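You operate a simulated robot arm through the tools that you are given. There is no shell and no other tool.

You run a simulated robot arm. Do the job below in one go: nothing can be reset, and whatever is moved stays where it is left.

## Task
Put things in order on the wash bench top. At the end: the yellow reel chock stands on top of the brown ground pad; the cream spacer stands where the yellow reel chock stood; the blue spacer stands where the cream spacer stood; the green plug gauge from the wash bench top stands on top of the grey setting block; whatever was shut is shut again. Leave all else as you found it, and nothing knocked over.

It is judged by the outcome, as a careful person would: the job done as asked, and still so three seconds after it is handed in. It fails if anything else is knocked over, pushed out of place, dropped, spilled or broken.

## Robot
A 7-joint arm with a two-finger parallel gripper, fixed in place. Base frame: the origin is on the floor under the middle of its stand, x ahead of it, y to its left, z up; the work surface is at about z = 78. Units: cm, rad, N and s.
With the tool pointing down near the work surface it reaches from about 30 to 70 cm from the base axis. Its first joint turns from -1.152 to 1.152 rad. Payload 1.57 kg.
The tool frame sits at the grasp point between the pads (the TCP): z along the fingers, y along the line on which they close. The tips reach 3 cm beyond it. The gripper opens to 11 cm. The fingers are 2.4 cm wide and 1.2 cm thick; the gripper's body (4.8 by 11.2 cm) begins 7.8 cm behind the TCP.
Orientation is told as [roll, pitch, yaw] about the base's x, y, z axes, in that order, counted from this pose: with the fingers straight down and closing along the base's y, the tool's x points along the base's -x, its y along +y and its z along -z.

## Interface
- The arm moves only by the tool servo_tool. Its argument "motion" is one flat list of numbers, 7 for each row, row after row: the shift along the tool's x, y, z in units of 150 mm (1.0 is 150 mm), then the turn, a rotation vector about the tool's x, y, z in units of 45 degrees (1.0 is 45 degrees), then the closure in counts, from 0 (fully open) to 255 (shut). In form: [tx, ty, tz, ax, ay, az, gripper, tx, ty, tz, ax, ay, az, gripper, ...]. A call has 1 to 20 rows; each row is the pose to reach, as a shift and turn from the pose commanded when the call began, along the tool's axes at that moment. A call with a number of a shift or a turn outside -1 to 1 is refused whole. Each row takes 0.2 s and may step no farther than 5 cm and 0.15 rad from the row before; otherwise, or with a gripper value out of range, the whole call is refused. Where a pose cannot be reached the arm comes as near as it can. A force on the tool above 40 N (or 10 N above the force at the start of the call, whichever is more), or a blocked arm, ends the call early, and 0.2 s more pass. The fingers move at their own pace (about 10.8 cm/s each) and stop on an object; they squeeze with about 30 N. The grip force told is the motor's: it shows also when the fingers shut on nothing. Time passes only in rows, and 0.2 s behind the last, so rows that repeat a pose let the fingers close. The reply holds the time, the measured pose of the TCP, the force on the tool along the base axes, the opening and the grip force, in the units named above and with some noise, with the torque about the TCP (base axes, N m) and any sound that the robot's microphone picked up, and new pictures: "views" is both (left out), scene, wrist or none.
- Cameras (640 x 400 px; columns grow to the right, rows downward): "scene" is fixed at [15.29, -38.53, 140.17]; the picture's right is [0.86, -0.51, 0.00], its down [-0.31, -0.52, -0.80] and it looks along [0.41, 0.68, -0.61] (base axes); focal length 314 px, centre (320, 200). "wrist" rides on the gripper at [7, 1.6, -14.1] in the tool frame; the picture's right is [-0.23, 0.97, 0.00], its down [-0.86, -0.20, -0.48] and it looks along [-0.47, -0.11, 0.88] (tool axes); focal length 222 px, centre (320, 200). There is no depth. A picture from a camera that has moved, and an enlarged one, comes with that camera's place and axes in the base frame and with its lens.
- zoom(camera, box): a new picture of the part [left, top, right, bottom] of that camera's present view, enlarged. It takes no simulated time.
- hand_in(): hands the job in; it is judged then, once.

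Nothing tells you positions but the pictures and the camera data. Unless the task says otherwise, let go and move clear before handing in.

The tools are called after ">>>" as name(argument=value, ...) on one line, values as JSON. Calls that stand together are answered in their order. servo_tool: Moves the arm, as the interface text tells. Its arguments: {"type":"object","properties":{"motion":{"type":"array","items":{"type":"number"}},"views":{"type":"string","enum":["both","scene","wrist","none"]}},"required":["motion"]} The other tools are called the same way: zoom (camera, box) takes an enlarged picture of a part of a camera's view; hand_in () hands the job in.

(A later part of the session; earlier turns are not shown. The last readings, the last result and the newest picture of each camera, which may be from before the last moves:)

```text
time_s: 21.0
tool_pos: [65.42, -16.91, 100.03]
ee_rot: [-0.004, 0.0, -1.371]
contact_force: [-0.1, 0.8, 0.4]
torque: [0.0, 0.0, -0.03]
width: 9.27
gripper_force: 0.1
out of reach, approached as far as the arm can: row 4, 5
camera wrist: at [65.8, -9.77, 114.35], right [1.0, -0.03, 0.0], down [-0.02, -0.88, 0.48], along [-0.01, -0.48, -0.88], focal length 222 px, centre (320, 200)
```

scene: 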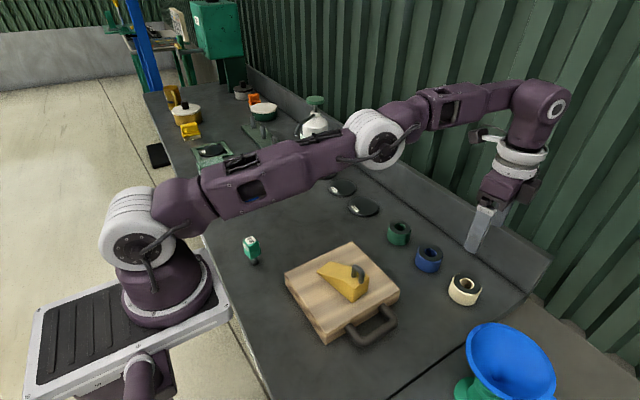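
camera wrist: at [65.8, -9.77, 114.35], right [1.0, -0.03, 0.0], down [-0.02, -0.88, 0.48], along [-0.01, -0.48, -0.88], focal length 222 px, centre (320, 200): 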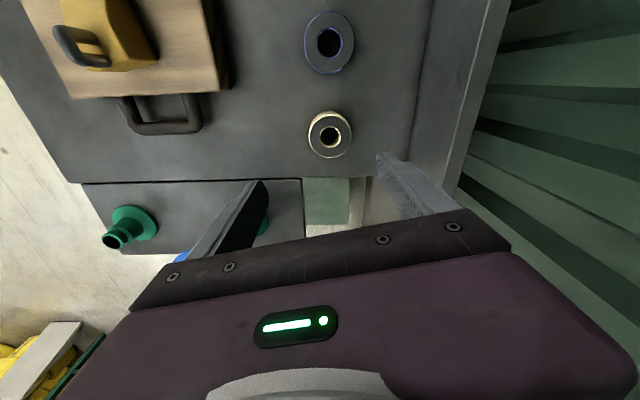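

>>> zoom(camera="wrist", box=[270, 0, 390, 170])

>>> zoom(camera="scene", box=[380, 210, 500, 320])

```text
2.35 times, centred on (330, 85) of wrist
camera zoom: at [65.8, -9.77, 114.35], right [1.0, -0.03, 0.0], down [-0.02, -0.88, 0.48], along [-0.01, -0.48, -0.88], focal length 523 px, centre (296, 471)
```

zoom: 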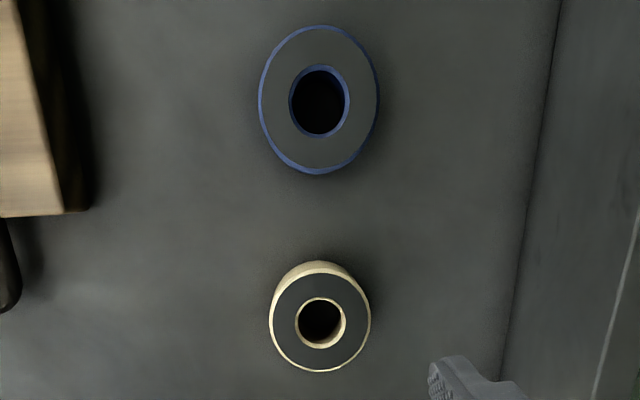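

```text
3.64 times, centred on (440, 265) of scene
camera zoom: at [15.29, -38.53, 140.17], right [0.86, -0.51, 0.0], down [-0.31, -0.52, -0.8], along [0.41, 0.68, -0.61], focal length 1140 px, centre (-116, -36)
```

zoom: 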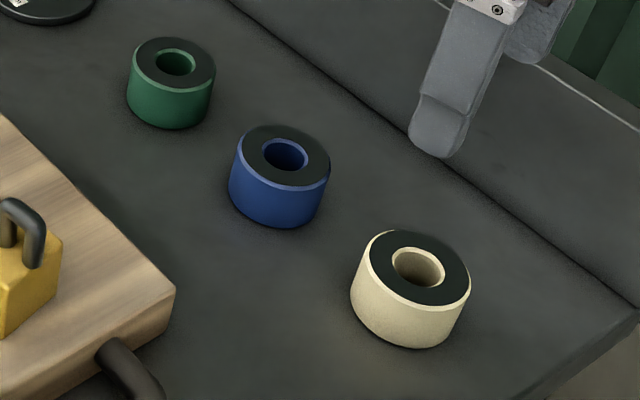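

The cream spacer is about 6.1 cm in diameter and 4.2 cm tall, centred near (66.8, -17.1). Reach is short at this height, so I'll descend partway and check the position.

>>> servo_tool(motion=[0, 0, 0.25, 0, 0, 0, 40, 0, 0, 0.5, 0, 0, 0, 40, 0, 0, 0.7, 0, 0, 0, 40, 0, 0, 0.8, 0, 0, 0, 40, 0, 0, 0.8, 0, 0, 0, 40], views="both")

```text
time_s: 22.2
tool_pos: [65.67, -16.92, 88.2]
ee_rot: [-0.002, -0.001, -1.367]
contact_force: [0.4, 0.5, -0.5]
torque: [-0.02, 0.01, -0.02]
width: 9.25
gripper_force: 0.0
camera wrist: at [65.77, -9.87, 102.39], right [1.0, -0.03, 0.0], down [-0.02, -0.88, 0.48], along [-0.01, -0.48, -0.88], focal length 222 px, centre (320, 200)
```

scene: 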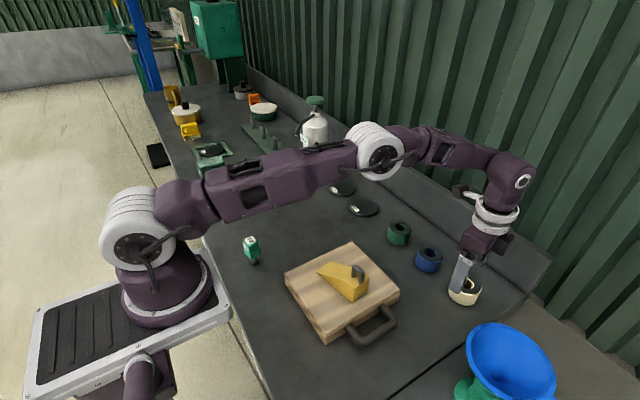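
wrist: 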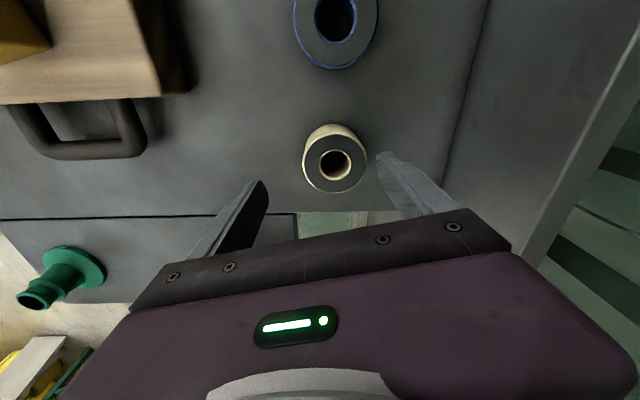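

>>> servo_tool(motion=[-0.025, 0.08, 0.05, 0, 0, 0, 40, -0.025, 0.08, 0.1, 0, 0, 0, 40, -0.025, 0.08, 0.1, 0, 0, 0, 40], views="wrist")

```text
time_s: 23.0
tool_pos: [66.76, -17.15, 86.76]
ee_rot: [0.0, -0.001, -1.369]
contact_force: [-0.8, -0.8, -1.0]
torque: [-0.01, 0.0, 0.0]
width: 9.26
gripper_force: 0.0
camera wrist: at [66.96, -9.98, 100.94], right [1.0, -0.03, 0.0], down [-0.02, -0.88, 0.48], along [-0.01, -0.48, -0.88], focal length 222 px, centre (320, 200)
```

wrist: 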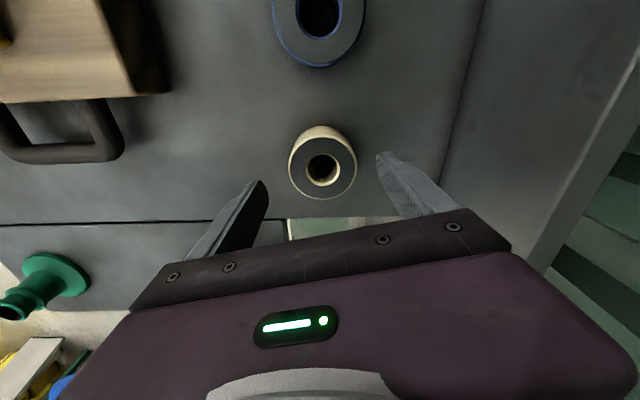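

Aligned over the cream spacer. I'll descend and grip it.

>>> servo_tool(motion=[0, 0, 0.17, 0, 0, 0, 40, 0, 0, 0.3, 0, 0, 0, 40, 0, 0, 0.337, 0, 0, 0, 40, 0, 0, 0.337, 0, 0, 0, 80, 0, 0, 0.337, 0, 0, 0, 120, 0, 0, 0.337, 0, 0, 0, 255, 0, 0, 0.337, 0, 0, 0, 255], views="wrist")

```text
time_s: 24.6
tool_pos: [66.73, -16.94, 81.52]
ee_rot: [0.002, -0.001, -1.366]
contact_force: [-0.5, -0.8, -0.2]
torque: [-0.05, 0.06, -0.01]
width: 6.95
gripper_force: 29.6
camera wrist: at [66.96, -9.83, 95.79], right [1.0, -0.03, 0.0], down [-0.02, -0.88, 0.48], along [-0.01, -0.48, -0.88], focal length 222 px, centre (320, 200)
```

wrist: 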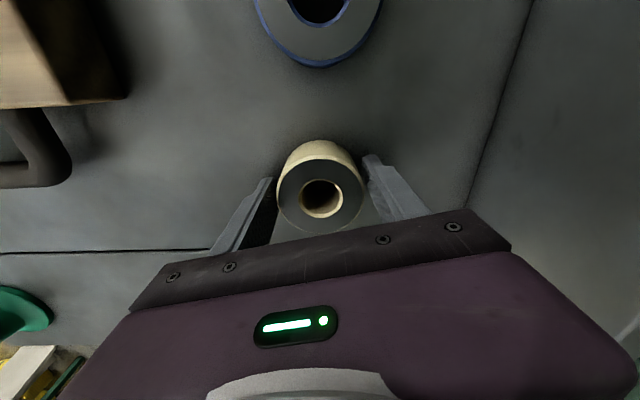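

Gripped at 6.95 cm. I'll lift it and carry it over toward the chock's old place near (51.2, 24.7).

>>> servo_tool(motion=[0, 0, -0.1, 0, 0, 0, 255, 0, 0, -0.3, 0, 0, 0, 255, 0, -0.1, -0.5, 0, 0, 0, 255, 0.2, -0.15, -0.7, 0, 0, 0, 255, 0.5, -0.15, -0.8, 0, 0, 0, 255, 0.75, -0.15, -0.8, 0, 0, 0, 255, 0.9, -0.15, -0.8, 0, 0, 0, 255], views="both")

```text
time_s: 26.2
tool_pos: [61.79, -4.26, 93.49]
ee_rot: [0.001, 0.001, -1.369]
contact_force: [-0.4, -0.1, -2.2]
torque: [-0.02, 0.0, 0.0]
width: 6.97
gripper_force: 30.0
camera wrist: at [61.96, 2.92, 107.89], right [1.0, -0.03, 0.0], down [-0.02, -0.88, 0.48], along [-0.01, -0.48, -0.88], focal length 222 px, centre (320, 200)
```

scene: 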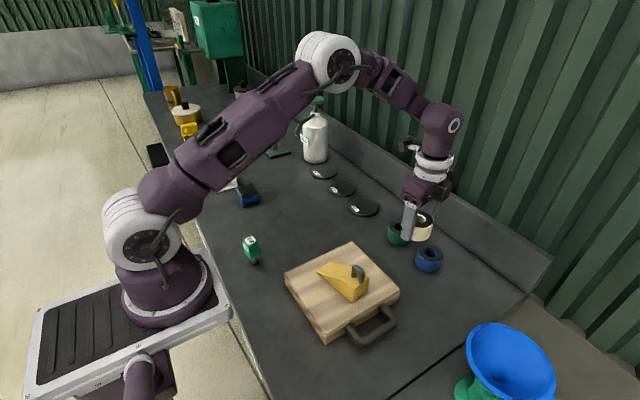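
wrist: 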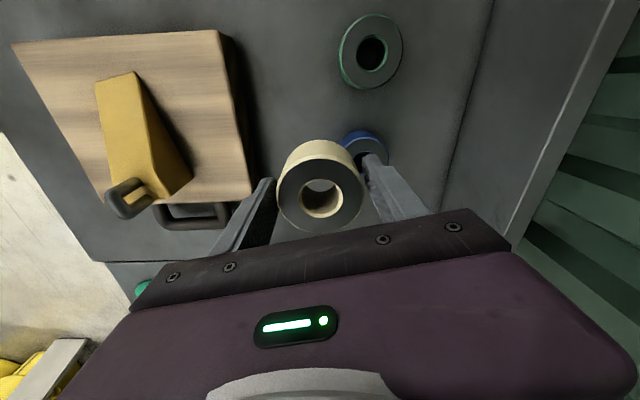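

>>> servo_tool(motion=[0.2, -0.03, 0, 0, 0, 0, 255, 0.45, -0.07, 0, 0, 0, 0, 255, 0.7, -0.11, 0, 0, 0, 0, 255, 0.95, -0.15, 0, 0, 0, 0, 255, 1.0, -0.15, 0, 0, 0, 0, 255], views="none")

>>> servo_tool(motion=[0.2, -0.03, 0, 0, 0, 0, 255, 0.45, -0.07, 0, 0, 0, 0, 255, 0.7, -0.11, 0, 0, 0, 0, 255, 0.95, -0.15, 0, 0, 0, 0, 255, 1.0, -0.15, 0, 0, 0, 0, 255, 1.0, -0.15, 0, 0, 0, 0, 255], views="both")

```text
time_s: 27.4
tool_pos: [56.65, 10.2, 93.74]
ee_rot: [0.0, 0.001, -1.368]
contact_force: [-0.1, 0.5, -2.0]
torque: [0.0, 0.01, -0.01]
width: 6.95
gripper_force: 29.9
```

```text
time_s: 28.8
tool_pos: [51.48, 24.3, 93.56]
ee_rot: [-0.001, 0.001, -1.368]
contact_force: [0.1, 0.1, -2.2]
torque: [0.0, -0.02, 0.0]
width: 6.96
gripper_force: 29.9
camera wrist: at [51.79, 31.39, 107.74], right [1.0, -0.03, 0.0], down [-0.02, -0.88, 0.48], along [-0.01, -0.48, -0.88], focal length 222 px, centre (320, 200)
```

scene: 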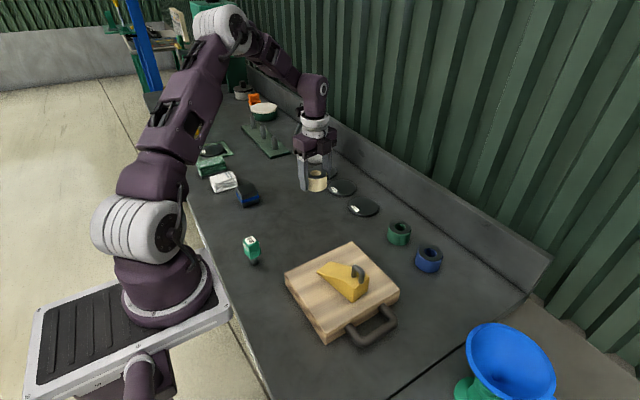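
wrist: 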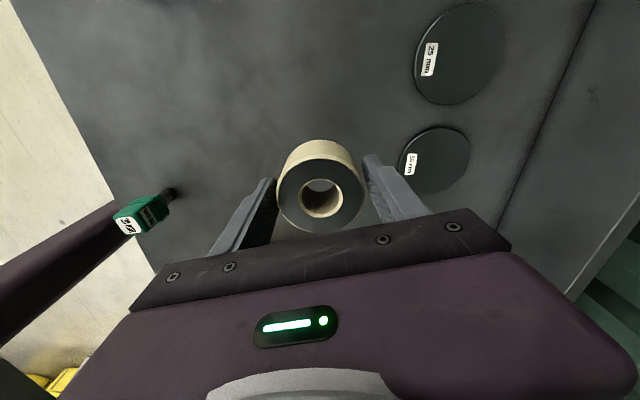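

Positioned over the chock's former spot. I'll lower it gently.

>>> servo_tool(motion=[0.024, -0.016, 0.25, 0, 0, 0, 255, 0.024, -0.016, 0.5, 0, 0, 0, 255, 0.024, -0.016, 0.68, 0, 0, 0, 255, 0.024, -0.016, 0.757, 0, 0, 0, 255, 0.024, -0.016, 0.757, 0, 0, 0, 255], views="none")

>>> servo_tool(motion=[0, 0, 0.012, 0, 0, 0, 255, 0, 0, 0.024, 0, 0, 0, 255, 0, 0, 0.03, 0, 0, 0, 255], views="wrist")

```text
time_s: 30.0
tool_pos: [51.18, 24.69, 82.2]
ee_rot: [0.001, 0.0, -1.367]
contact_force: [0.0, 0.3, -2.7]
torque: [0.01, 0.02, 0.01]
width: 6.96
gripper_force: 29.6
```

```text
time_s: 30.8
tool_pos: [51.18, 24.79, 81.65]
ee_rot: [-0.002, -0.001, -1.37]
contact_force: [0.2, 0.3, -2.5]
torque: [-0.02, 0.02, 0.0]
width: 6.93
gripper_force: 29.3
camera wrist: at [51.41, 31.72, 95.96], right [1.0, -0.03, 0.0], down [-0.02, -0.88, 0.48], along [-0.01, -0.48, -0.88], focal length 222 px, centre (320, 200)
```

wrist: 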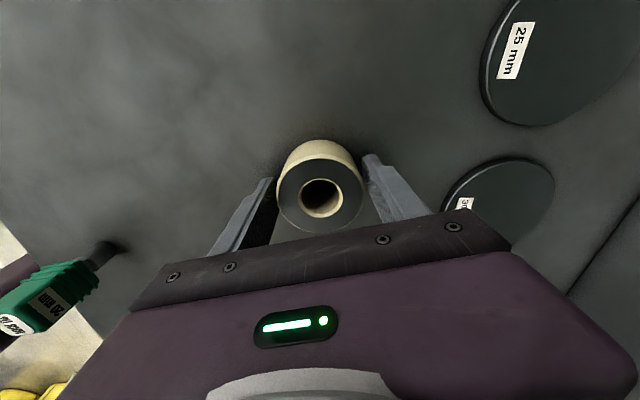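

>>> servo_tool(motion=[0, 0, 0.005, 0, 0, 0, 255, 0, 0, 0.01, 0, 0, 0, 255], views="none")

```text
time_s: 31.4
tool_pos: [51.09, 24.63, 81.64]
ee_rot: [0.0, 0.0, -1.368]
contact_force: [0.2, 0.0, -2.0]
torque: [0.0, 0.0, -0.04]
width: 6.93
gripper_force: 29.7
```

>>> servo_tool(motion=[0, 0, 0.005, 0, 0, 0, 255, 0, 0, 0.008, 0, 0, 0, 255], views="none")

```text
time_s: 32.0
tool_pos: [51.26, 24.6, 81.48]
ee_rot: [0.001, 0.001, -1.366]
contact_force: [-5.3, -1.0, 17.9]
torque: [-0.18, 0.54, 0.0]
width: 6.94
gripper_force: 29.5
```

Contact made. I'll release and back straight up.

>>> servo_tool(motion=[0, 0, -0.004, 0, 0, 0, 255, 0, 0, -0.004, 0, 0, 0, 80, 0, 0, -0.004, 0, 0, 0, 40, 0, 0, -0.004, 0, 0, 0, 40, 0, 0, -0.15, 0, 0, 0, 40, 0, 0, -0.4, 0, 0, 0, 40, 0, 0, -0.7, 0, 0, 0, 40, 0, 0, -1.0, 0, 0, 0, 40, 0, 0, -1.0, 0, 0, 0, 40], views="both")

```text
time_s: 34.0
tool_pos: [50.93, 24.6, 96.39]
ee_rot: [0.001, -0.001, -1.369]
contact_force: [0.2, -0.3, 0.4]
torque: [-0.01, 0.03, -0.02]
width: 9.28
gripper_force: 0.2
camera wrist: at [51.13, 31.76, 110.63], right [1.0, -0.03, 0.0], down [-0.02, -0.88, 0.48], along [-0.01, -0.48, -0.88], focal length 222 px, centre (320, 200)
```

scene: 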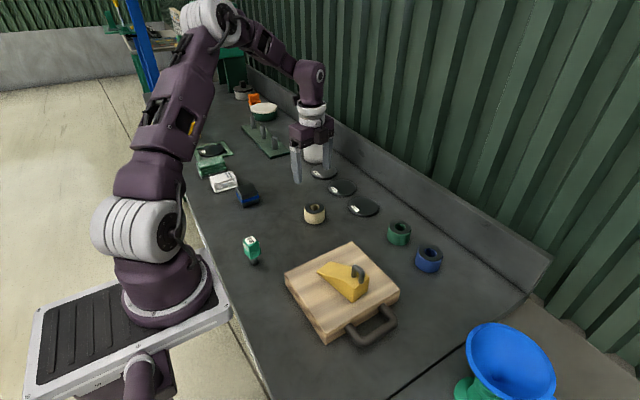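
wrist: 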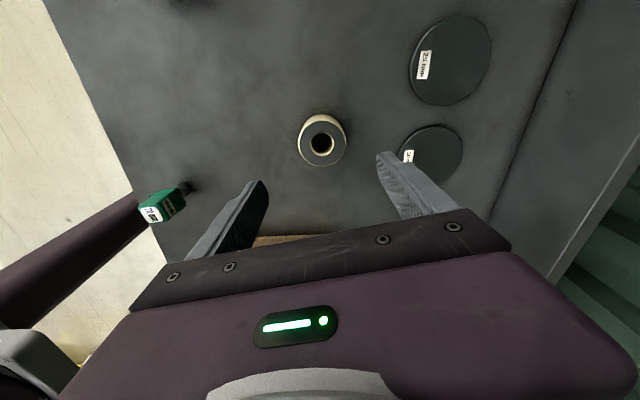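

The cream spacer stands where the chock was. Now the blue spacer near (66.8, -6.3).

>>> servo_tool(motion=[-0.2, 0.05, 0.02, 0, 0, 0, 40, -0.45, 0.12, 0.05, 0, 0, 0, 40, -0.7, 0.19, 0.08, 0, 0, 0, 40, -0.95, 0.26, 0.1, 0, 0, 0, 40], views="none")

>>> servo_tool(motion=[-0.2, 0.05, 0.02, 0, 0, 0, 40, -0.45, 0.12, 0.05, 0, 0, 0, 40, -0.7, 0.19, 0.08, 0, 0, 0, 40, -0.95, 0.26, 0.1, 0, 0, 0, 40], views="none")

```text
time_s: 35.0
tool_pos: [57.8, 11.51, 94.97]
ee_rot: [-0.001, 0.001, -1.366]
contact_force: [0.1, -0.2, -0.2]
torque: [0.06, 0.03, 0.0]
width: 9.27
gripper_force: 0.1
```

```text
time_s: 36.0
tool_pos: [64.59, -1.77, 93.59]
ee_rot: [0.001, 0.0, -1.366]
contact_force: [0.7, -0.4, 0.3]
torque: [0.0, 0.01, -0.05]
width: 9.26
gripper_force: 0.2
```

>>> servo_tool(motion=[-0.16, 0.043, 0.12, 0, 0, 0, 40, -0.326, 0.087, 0.25, 0, 0, 0, 40, -0.326, 0.087, 0.373, 0, 0, 0, 40, -0.326, 0.087, 0.373, 0, 0, 0, 40], views="wrist")

```text
time_s: 37.0
tool_pos: [66.86, -6.35, 88.11]
ee_rot: [0.0, 0.0, -1.369]
contact_force: [0.3, 0.1, 0.6]
torque: [0.0, 0.0, 0.02]
width: 9.3
gripper_force: 0.0
camera wrist: at [67.11, 0.73, 102.25], right [1.0, -0.03, 0.0], down [-0.02, -0.88, 0.48], along [-0.01, -0.48, -0.88], focal length 222 px, centre (320, 200)
```

wrist: 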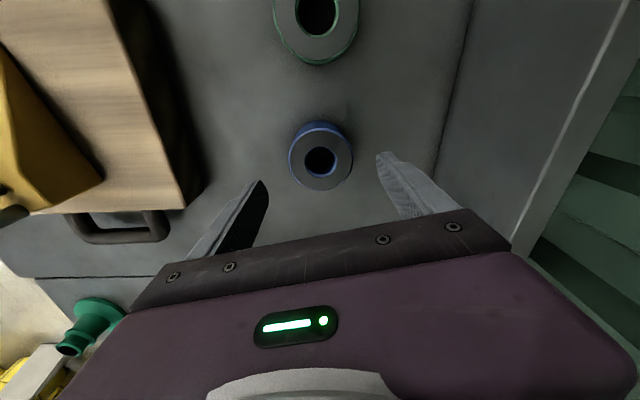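

>>> servo_tool(motion=[0.012, 0.003, 0.2, 0, 0, 0, 40, 0.012, 0.003, 0.36, 0, 0, 0, 40, 0.012, 0.003, 0.437, 0, 0, 0, 40, 0.012, 0.003, 0.437, 0, 0, 0, 80, 0.012, 0.003, 0.437, 0, 0, 0, 120, 0.012, 0.003, 0.437, 0, 0, 0, 255, 0.012, 0.003, 0.437, 0, 0, 0, 255], views="wrist")

```text
time_s: 38.6
tool_pos: [66.86, -6.19, 81.48]
ee_rot: [0.0, 0.0, -1.368]
contact_force: [-0.8, 0.3, -0.7]
torque: [-0.03, -0.03, 0.0]
width: 6.93
gripper_force: 30.0
camera wrist: at [67.0, 0.84, 95.7], right [1.0, -0.03, 0.0], down [-0.02, -0.88, 0.48], along [-0.01, -0.48, -0.88], focal length 222 px, centre (320, 200)
```

wrist: 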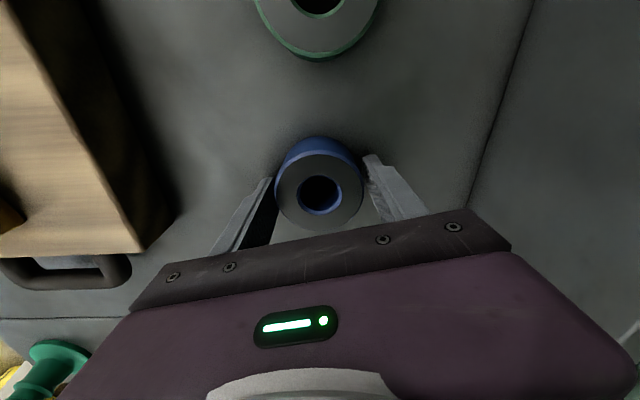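

Blue gripped. I'll lift it and move it to the cream spacer's former place at (66.8, -17.1).

>>> servo_tool(motion=[0, 0, -0.1, 0, 0, 0, 255, 0, 0, -0.3, 0, 0, 0, 255, 0, 0, -0.42, 0, 0, 0, 255, -0.2, -0.043, -0.42, 0, 0, 0, 255, -0.45, -0.097, -0.42, 0, 0, 0, 255, -0.65, -0.14, -0.42, 0, 0, 0, 255, -0.71, -0.153, -0.42, 0, 0, 0, 255, -0.71, -0.153, -0.42, 0, 0, 0, 255], views="both")

```text
time_s: 40.4
tool_pos: [66.66, -17.23, 87.65]
ee_rot: [-0.001, 0.002, -1.366]
contact_force: [0.6, -0.5, -1.5]
torque: [0.01, 0.0, -0.03]
width: 6.96
gripper_force: 29.9
camera wrist: at [66.9, -10.0, 101.89], right [1.0, -0.03, 0.0], down [-0.02, -0.88, 0.48], along [-0.01, -0.48, -0.88], focal length 222 px, centre (320, 200)
```

scene: 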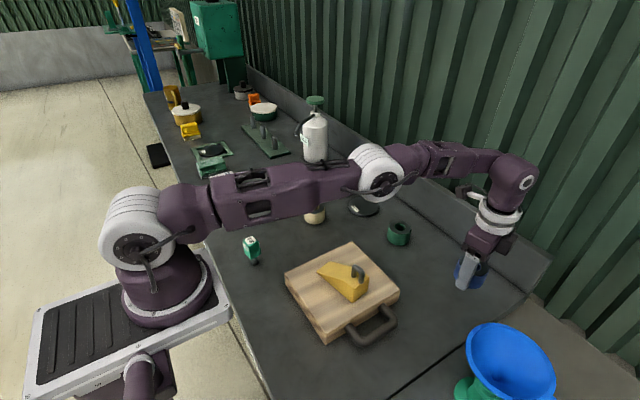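
wrist: 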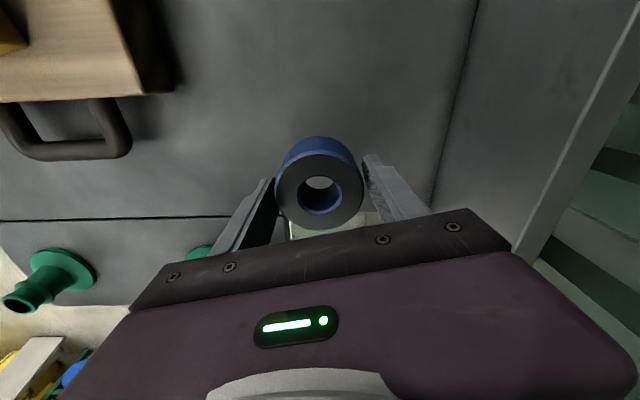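

>>> servo_tool(motion=[0.007, 0.008, 0.2, 0, 0, 0, 255, 0.007, 0.008, 0.33, 0, 0, 0, 255, 0.007, 0.008, 0.39, 0, 0, 0, 255, 0.007, 0.008, 0.39, 0, 0, 0, 255], views="none")

>>> servo_tool(motion=[0, 0, 0.006, 0, 0, 0, 255, 0, 0, 0.012, 0, 0, 0, 255], views="none")

```text
time_s: 41.4
tool_pos: [66.79, -16.9, 81.82]
ee_rot: [0.001, 0.0, -1.369]
contact_force: [0.7, 0.6, -2.1]
torque: [-0.02, -0.02, -0.04]
width: 6.97
gripper_force: 30.2
```

```text
time_s: 42.0
tool_pos: [66.77, -16.82, 81.59]
ee_rot: [0.0, -0.001, -1.37]
contact_force: [-0.3, 0.6, -2.0]
torque: [0.0, 0.03, 0.0]
width: 6.96
gripper_force: 30.1
```

>>> servo_tool(motion=[-0.01, 0, 0.004, 0, 0, 0, 255, -0.01, 0, 0.01, 0, 0, 0, 255], views="none")

```text
time_s: 42.6
tool_pos: [66.83, -16.95, 81.43]
ee_rot: [0.0, 0.0, -1.369]
contact_force: [-0.5, 1.1, 1.3]
torque: [-0.09, 0.04, 0.0]
width: 6.93
gripper_force: 30.4
```

Light contact. I'll release and rise.

>>> servo_tool(motion=[0, 0, 0, 0, 0, 0, 200, 0, 0, 0, 0, 0, 0, 80, 0, 0, 0, 0, 0, 0, 40, 0, 0, 0, 0, 0, 0, 40, 0, 0, -0.15, 0, 0, 0, 40, 0, 0, -0.4, 0, 0, 0, 40, 0, -0.1, -0.7, 0, 0, 0, 40, 0.1, -0.3, -0.85, 0, 0, 0, 40, 0.3, -0.5, -0.9, 0, 0, 0, 40], views="both")

```text
time_s: 44.6
tool_pos: [58.54, -14.16, 94.97]
ee_rot: [0.002, -0.001, -1.371]
contact_force: [-0.6, 0.6, 0.4]
torque: [0.01, 0.03, 0.01]
width: 9.27
gripper_force: 0.2
camera wrist: at [58.66, -7.02, 109.29], right [1.0, -0.03, 0.0], down [-0.03, -0.88, 0.48], along [-0.01, -0.48, -0.88], focal length 222 px, centre (320, 200)
```

scene: 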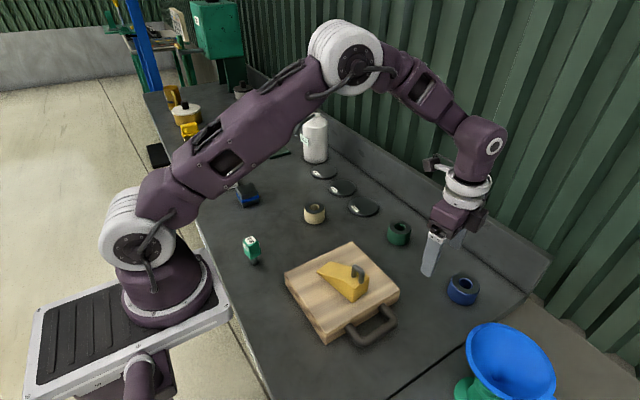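
wrist: 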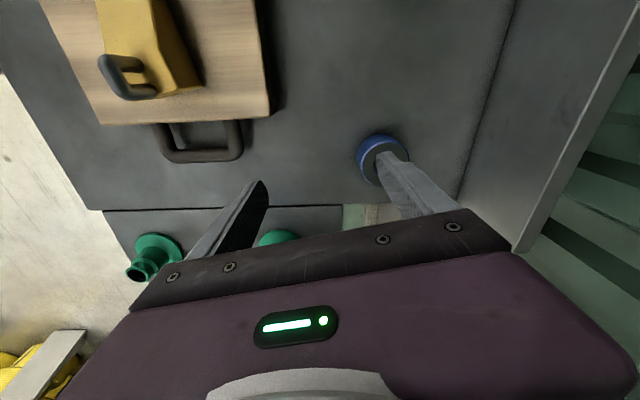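

The blue spacer stands in the cream's old place. Next is the plug gauge near (28.6, 16): I'll rise clear of the chock, then approach it and look.

>>> servo_tool(motion=[0.05, -0.03, -0.25, 0, 0, 0, 40, 0.25, -0.15, -0.5, 0, 0, 0, 40, 0.5, -0.32, -0.53, 0, 0, 0, 40, 0.75, -0.48, -0.53, 0, 0, 0, 40, 0.795, -0.515, -0.53, 0, 0, 0, 40], views="none")

>>> servo_tool(motion=[0.2, -0.13, 0, 0, 0, 0, 40, 0.4, -0.26, 0, 0, 0, 0, 40, 0.6, -0.39, 0, 0, 0, 0, 40, 0.795, -0.515, 0, 0, 0, 0, 40, 0.795, -0.515, 0, 0, 0, 0, 40], views="both")

```text
refused: row 2 steps farther than a row can; nothing moved
```

```text
time_s: 45.8
tool_pos: [48.7, -4.01, 94.68]
ee_rot: [-0.001, -0.002, -1.369]
contact_force: [0.7, 0.0, -0.7]
torque: [0.0, -0.03, -0.01]
width: 9.26
gripper_force: 0.0
camera wrist: at [48.97, 3.04, 109.04], right [1.0, -0.03, 0.0], down [-0.02, -0.88, 0.48], along [-0.01, -0.48, -0.88], focal length 222 px, centre (320, 200)
```

scene: 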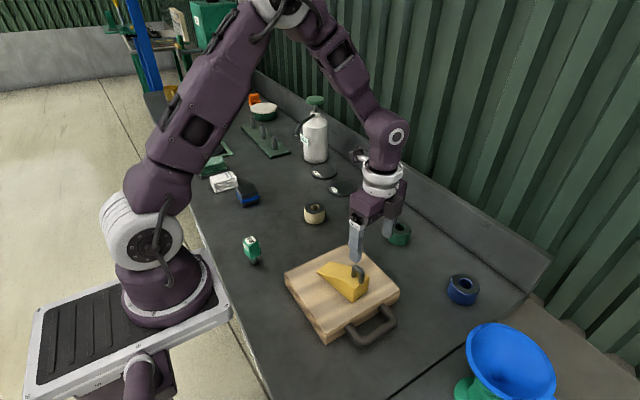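
wrist: 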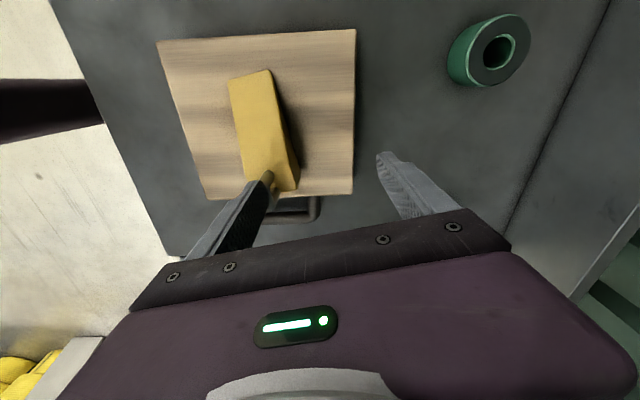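

The first of those two calls was refused, so the arm travelled lower than I planned. The fingers are just above the chock's handle with no contact force. I'll raise straight up before anything else.

>>> servo_tool(motion=[0, 0, -0.2, 0, 0, 0, 40, 0, 0, -0.4, 0, 0, 0, 40, 0, 0, -0.55, 0, 0, 0, 40, 0, 0, -0.55, 0, 0, 0, 40], views="both")

```text
time_s: 46.8
tool_pos: [48.74, -3.96, 103.15]
ee_rot: [0.0, -0.001, -1.367]
contact_force: [0.9, -0.1, 0.9]
torque: [-0.01, -0.01, 0.03]
width: 9.25
gripper_force: 0.1
camera wrist: at [48.86, 3.13, 117.4], right [1.0, -0.03, 0.0], down [-0.02, -0.88, 0.48], along [-0.01, -0.48, -0.88], focal length 222 px, centre (320, 200)
```

scene: 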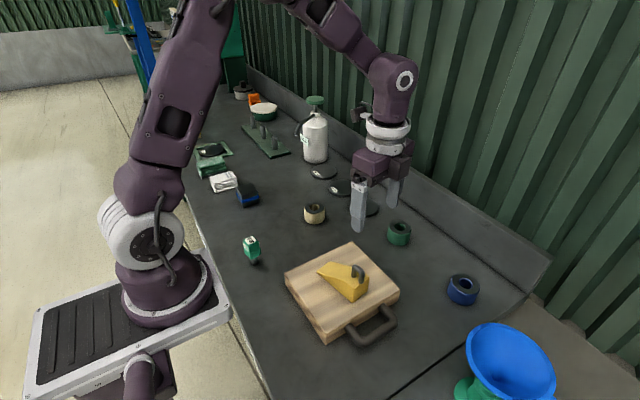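
wrist: 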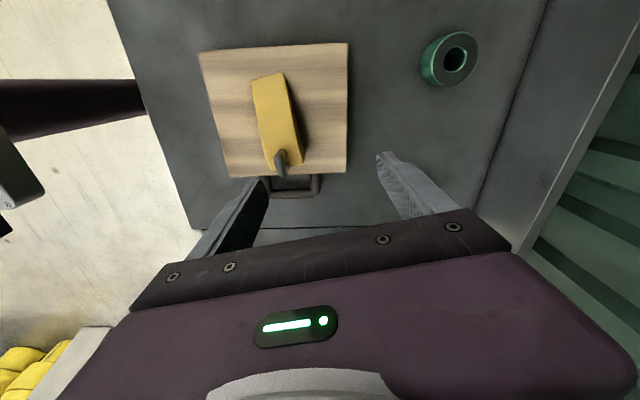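

Nothing was disturbed. Continuing at this safe height toward the gauge.

>>> servo_tool(motion=[0.2, -0.1, 0, 0, 0, 0, 40, 0.4, -0.2, 0, 0, 0, 0, 40, 0.6, -0.3, 0, 0, 0, 0, 40, 0.763, -0.377, 0, 0, 0, 0, 40], views="none")

>>> servo_tool(motion=[0.2, -0.1, 0, 0, 0, 0, 40, 0.4, -0.2, 0, 0, 0, 0, 40, 0.6, -0.3, 0, 0, 0, 0, 40, 0.763, -0.377, 0, 0, 0, 0, 40, 0.763, -0.377, 0, 0, 0, 0, 40], views="both")

```text
time_s: 47.8
tool_pos: [40.91, 6.23, 103.13]
ee_rot: [0.0, 0.001, -1.368]
contact_force: [-0.1, -0.1, 0.1]
torque: [0.0, -0.03, 0.0]
width: 9.27
gripper_force: 0.0
```

```text
time_s: 49.0
tool_pos: [32.82, 16.22, 103.11]
ee_rot: [0.0, 0.0, -1.367]
contact_force: [0.2, 0.0, -0.3]
torque: [0.04, -0.02, 0.01]
width: 9.27
gripper_force: 0.0
camera wrist: at [32.99, 23.26, 117.4], right [1.0, -0.03, 0.0], down [-0.02, -0.88, 0.48], along [-0.01, -0.48, -0.88], focal length 222 px, centre (320, 200)
```

scene: 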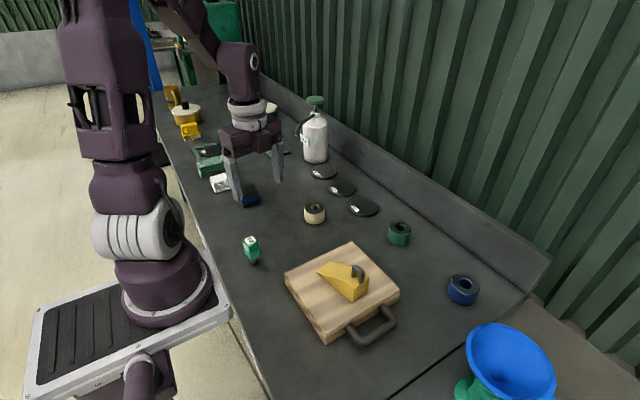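
wrist: 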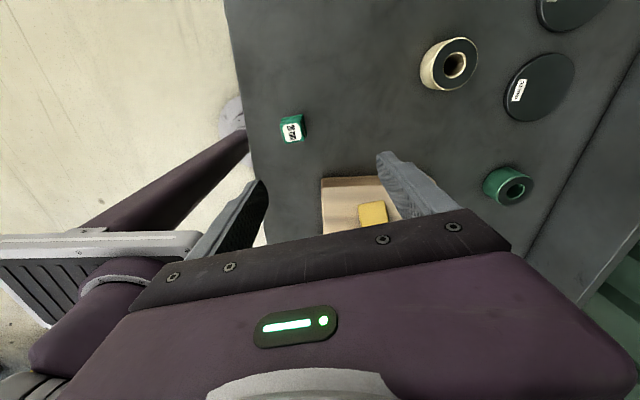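

>>> zoom(camera="wrist", box=[260, 95, 330, 165])

>>> zoom(camera="scene", box=[230, 225, 275, 275])

```text
5.71 times, centred on (295, 130) of wrist
camera zoom: at [32.99, 23.26, 117.4], right [1.0, -0.03, 0.0], down [-0.02, -0.88, 0.48], along [-0.01, -0.48, -0.88], focal length 1269 px, centre (463, 600)
```

zoom: 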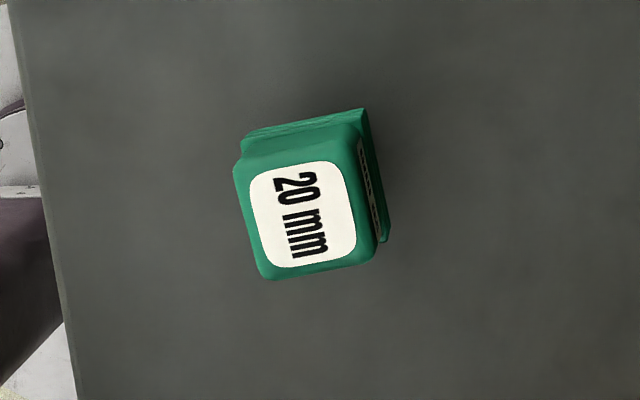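

```text
8.00 times, centred on (252, 250) of scene
camera zoom: at [15.29, -38.53, 140.17], right [0.86, -0.51, 0.0], down [-0.31, -0.52, -0.8], along [0.41, 0.68, -0.61], focal length 2508 px, centre (860, -200)
```

zoom: 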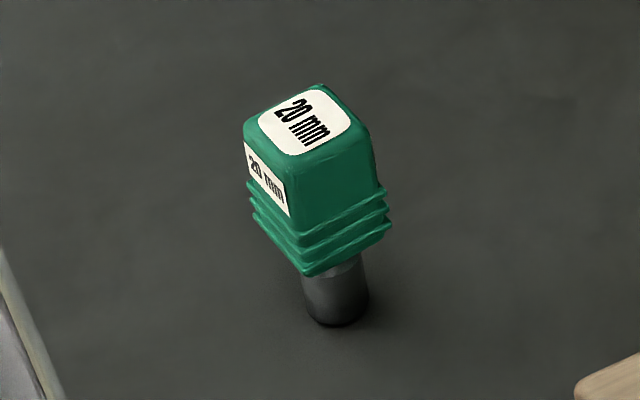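

The gauge's handle is a roughly 3 cm square turned about 9.5°, nearly matching my current yaw. I estimate its centre at (29.1, 16.9) and its top at about 86.5. I'll hover closer above it.

>>> servo_tool(motion=[0.05, -0.12, 0.15, 0, 0, 0.045, 40, 0.095, -0.234, 0.3, 0, 0, 0.045, 40, 0.095, -0.234, 0.5, 0, 0, 0.045, 40, 0.095, -0.234, 0.54, 0, 0, 0.045, 60, 0.095, -0.234, 0.54, 0, 0, 0.045, 60], views="both")

```text
time_s: 50.2
tool_pos: [29.22, 16.94, 95.05]
ee_rot: [-0.001, 0.001, -1.403]
contact_force: [-0.2, 0.2, 0.1]
torque: [0.01, 0.0, -0.04]
width: 8.43
gripper_force: 0.0
camera wrist: at [29.61, 23.92, 109.25], right [1.0, -0.06, 0.0], down [-0.05, -0.88, 0.48], along [-0.03, -0.48, -0.88], focal length 222 px, centre (320, 200)
```

scene: 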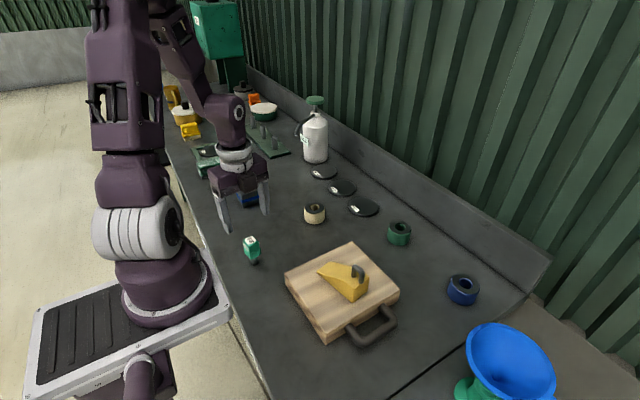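
wrist: 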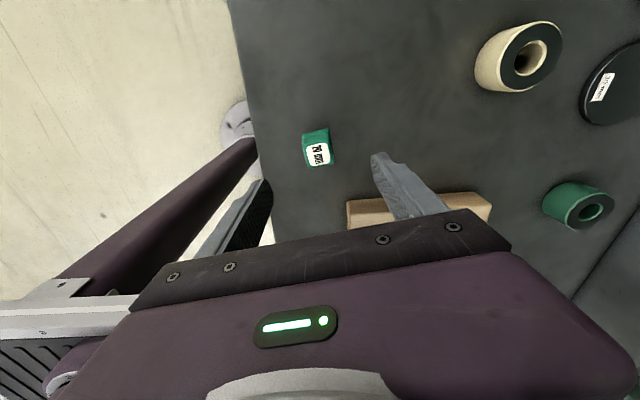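

>>> zoom(camera="wrist", box=[240, 110, 400, 210])

```text
4.00 times, centred on (320, 160) of wrist
camera zoom: at [29.61, 23.92, 109.25], right [1.0, -0.06, 0.0], down [-0.05, -0.88, 0.48], along [-0.03, -0.48, -0.88], focal length 888 px, centre (320, 360)
```

zoom: 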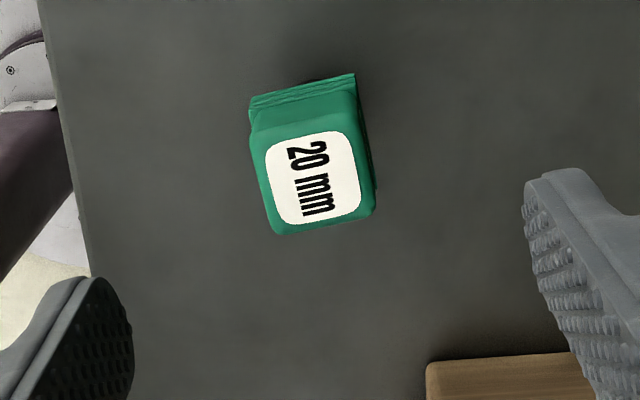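

The gauge centre is measured at (29.0, 16.9), right under the TCP. I'll descend so the pads cover the smooth part of the handle above the ribs, then look before closing.

>>> servo_tool(motion=[0.002, -0.012, 0.2, 0, 0, -0.03, 80, 0.002, -0.012, 0.38, 0, 0, -0.03, 93, 0.002, -0.012, 0.5, 0, 0, -0.03, 93, 0.002, -0.012, 0.555, 0, 0, -0.03, 93, 0.002, -0.012, 0.555, 0, 0, -0.03, 93], views="both")

```text
time_s: 51.4
tool_pos: [29.11, 16.82, 86.76]
ee_rot: [-0.001, 0.002, -1.379]
contact_force: [0.5, -0.3, 0.8]
torque: [0.0, -0.02, 0.02]
width: 6.99
gripper_force: 0.1
camera wrist: at [29.34, 23.87, 100.93], right [1.0, -0.04, 0.0], down [-0.03, -0.88, 0.48], along [-0.02, -0.48, -0.88], focal length 222 px, centre (320, 200)
```

scene: 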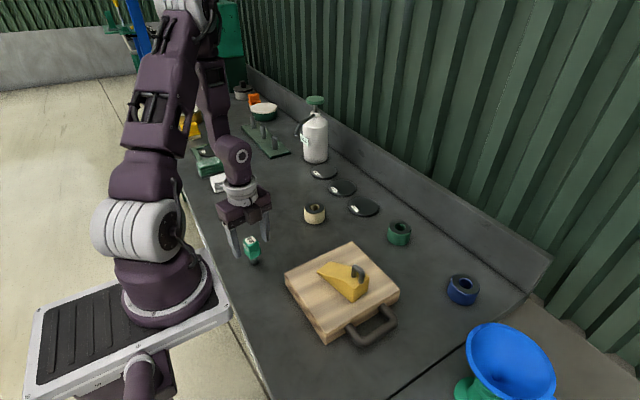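
wrist: 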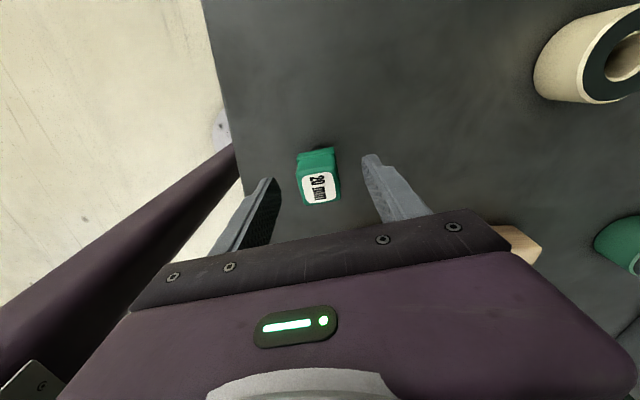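

>>> zoom(camera="wrist", box=[230, 130, 440, 250])

>>> zoom(camera="scene", box=[210, 170, 290, 280])

```text
3.05 times, centred on (335, 190) of wrist
camera zoom: at [29.34, 23.87, 100.93], right [1.0, -0.04, 0.0], down [-0.03, -0.88, 0.48], along [-0.02, -0.48, -0.88], focal length 677 px, centre (274, 230)
```

zoom: 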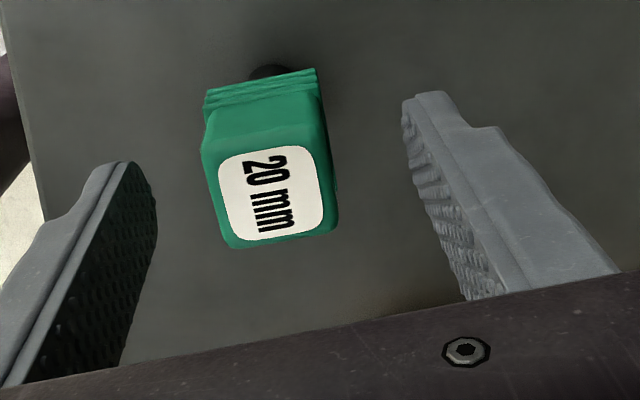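

```text
3.64 times, centred on (250, 225) of scene
camera zoom: at [15.29, -38.53, 140.17], right [0.86, -0.51, 0.0], down [-0.31, -0.52, -0.8], along [0.41, 0.68, -0.61], focal length 1140 px, centre (574, 109)
```

zoom: 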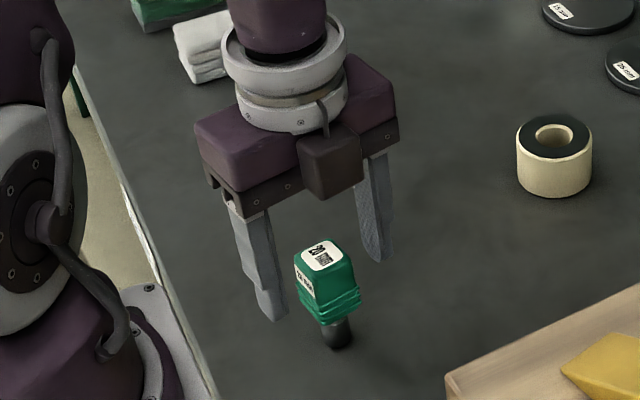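

The gauge is centred between the fingers. I'll close slowly.

>>> servo_tool(motion=[0, -0.006, 0, 0, 0, 0, 130, 0, -0.006, 0, 0, 0, 0, 160, 0, -0.006, 0, 0, 0, 0, 180, 0, -0.006, 0, 0, 0, 0, 200, 0, -0.006, 0, 0, 0, 0, 255, 0, -0.006, 0, 0, 0, 0, 255], views="both")

```text
time_s: 52.8
tool_pos: [28.93, 16.72, 86.69]
ee_rot: [-0.001, 0.0, -1.379]
contact_force: [0.6, 0.5, 0.8]
torque: [0.03, -0.05, 0.03]
width: 2.96
gripper_force: 30.1
camera wrist: at [29.25, 23.84, 100.96], right [1.0, -0.04, 0.0], down [-0.03, -0.88, 0.48], along [-0.02, -0.48, -0.88], focal length 222 px, centre (320, 200)
```

scene: 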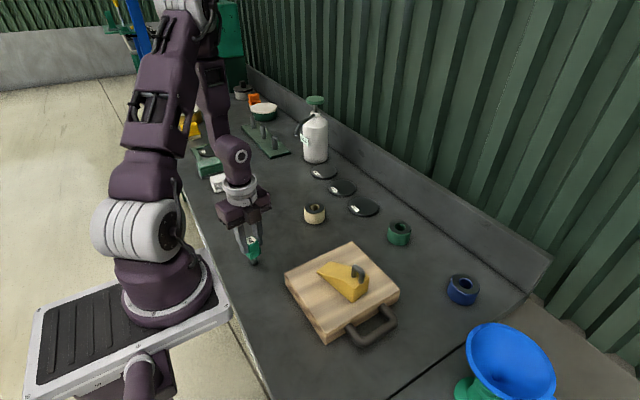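
wrist: 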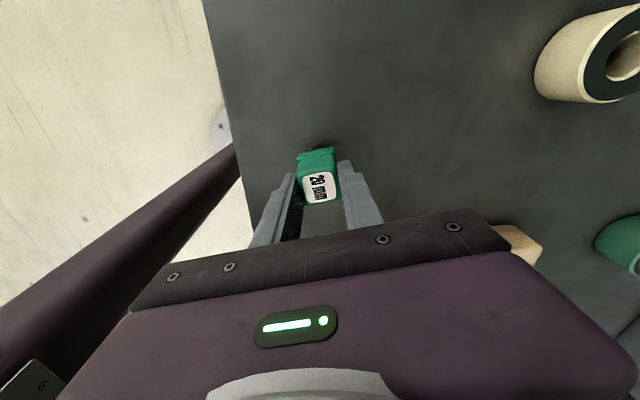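

Gripped at 2.96 cm. I'll lift straight up first and check it.

>>> servo_tool(motion=[0, 0, -0.08, 0, 0, 0, 255, 0, 0, -0.25, 0, 0, 0, 255, 0, 0, -0.5, 0, 0, 0, 255, 0, 0, -0.75, 0, 0, 0, 255, 0, 0, -0.85, 0, 0, 0, 255, 0, 0, -0.85, 0, 0, 0, 255], views="both")

```text
time_s: 54.2
tool_pos: [29.0, 16.58, 99.49]
ee_rot: [0.0, 0.001, -1.38]
contact_force: [-0.5, 0.4, -2.3]
torque: [0.01, 0.04, 0.0]
width: 2.94
gripper_force: 29.6
camera wrist: at [29.3, 23.79, 113.74], right [1.0, -0.04, 0.0], down [-0.03, -0.88, 0.48], along [-0.02, -0.48, -0.88], focal length 222 px, centre (320, 200)
```

scene: 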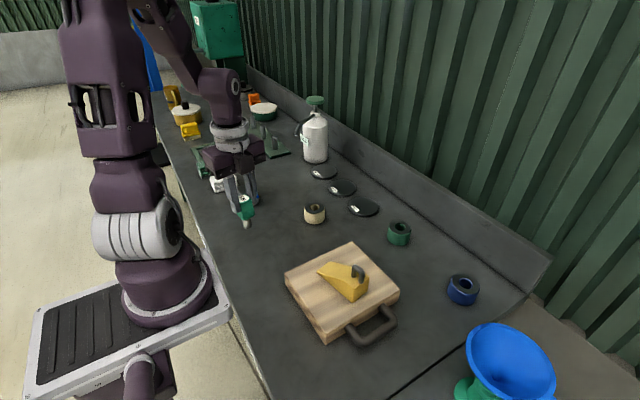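
wrist: 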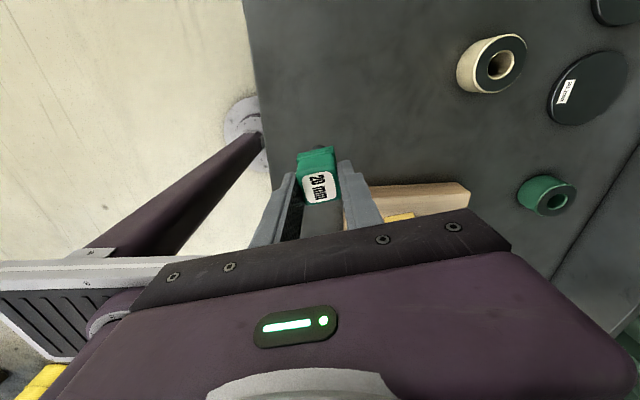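

The gauge is held securely. I'll carry it toward the setting block near (37, 42.3).

>>> servo_tool(motion=[0.15, 0.08, 0, 0, 0, 0, 255, 0.35, 0.19, 0, 0, 0, 0, 255, 0.6, 0.325, 0, 0, 0, 0, 255, 0.75, 0.405, 0, 0, 0, 0, 255, 0.79, 0.428, 0, 0, 0, 0, 255], views="none")

>>> servo_tool(motion=[0.15, 0.08, 0, 0, 0, 0, 255, 0.35, 0.19, 0, 0, 0, 0, 255, 0.6, 0.325, 0, 0, 0, 0, 255, 0.75, 0.405, 0, 0, 0, 0, 255, 0.79, 0.428, 0, 0, 0, 0, 255, 0.79, 0.428, 0, 0, 0, 0, 255], views="both")

```text
time_s: 55.4
tool_pos: [33.06, 29.69, 99.65]
ee_rot: [-0.001, -0.001, -1.379]
contact_force: [-0.1, -0.7, -2.3]
torque: [-0.01, 0.03, 0.02]
width: 2.93
gripper_force: 29.6
```

```text
time_s: 56.8
tool_pos: [37.02, 42.55, 99.52]
ee_rot: [0.0, 0.001, -1.379]
contact_force: [-0.3, 0.1, -2.6]
torque: [0.02, 0.01, 0.0]
width: 2.93
gripper_force: 29.9
camera wrist: at [37.25, 49.58, 113.79], right [1.0, -0.04, 0.0], down [-0.03, -0.88, 0.48], along [-0.02, -0.48, -0.88], focal length 222 px, centre (320, 200)
```

scene: 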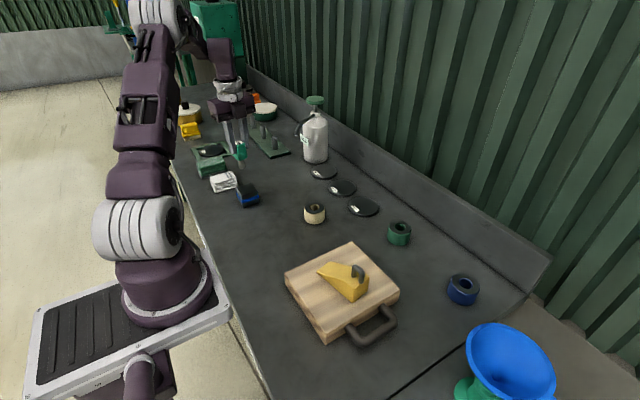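
wrist: 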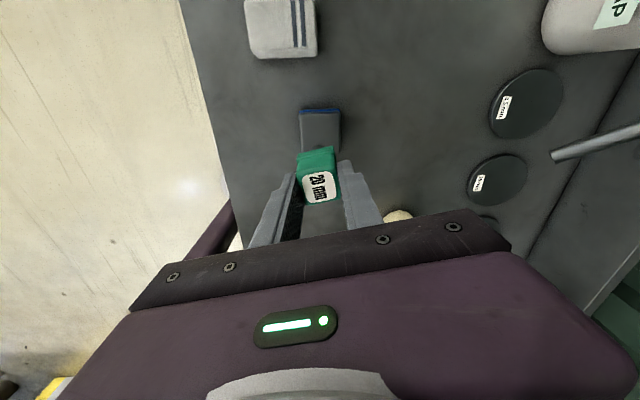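

>>> zoom(camera="wrist", box=[260, 80, 380, 210])

>>> zoom(camera="scene", box=[200, 125, 290, 215])

```text
3.08 times, centred on (320, 145) of wrist
camera zoom: at [37.25, 49.58, 113.79], right [1.0, -0.04, 0.0], down [-0.03, -0.88, 0.48], along [-0.02, -0.48, -0.88], focal length 684 px, centre (320, 369)
```

zoom: 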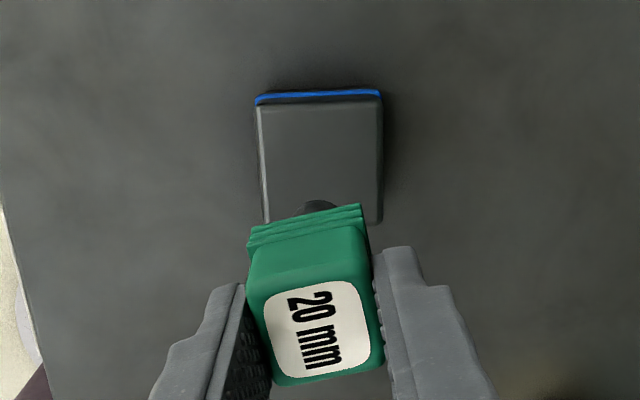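

```text
4.44 times, centred on (245, 170) of scene
camera zoom: at [15.3, -38.52, 140.17], right [0.86, -0.51, 0.0], down [-0.31, -0.52, -0.8], along [0.41, 0.68, -0.61], focal length 1393 px, centre (653, 333)
```

zoom: 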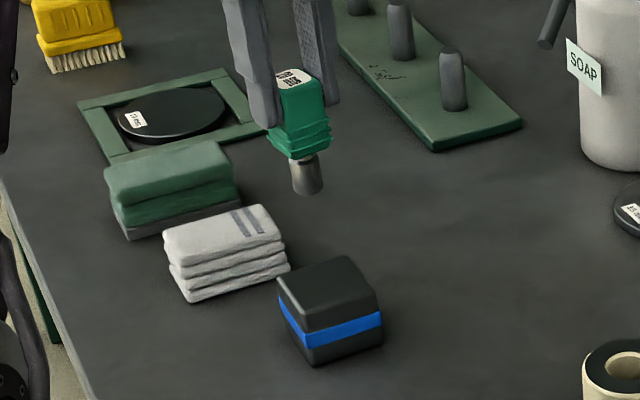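

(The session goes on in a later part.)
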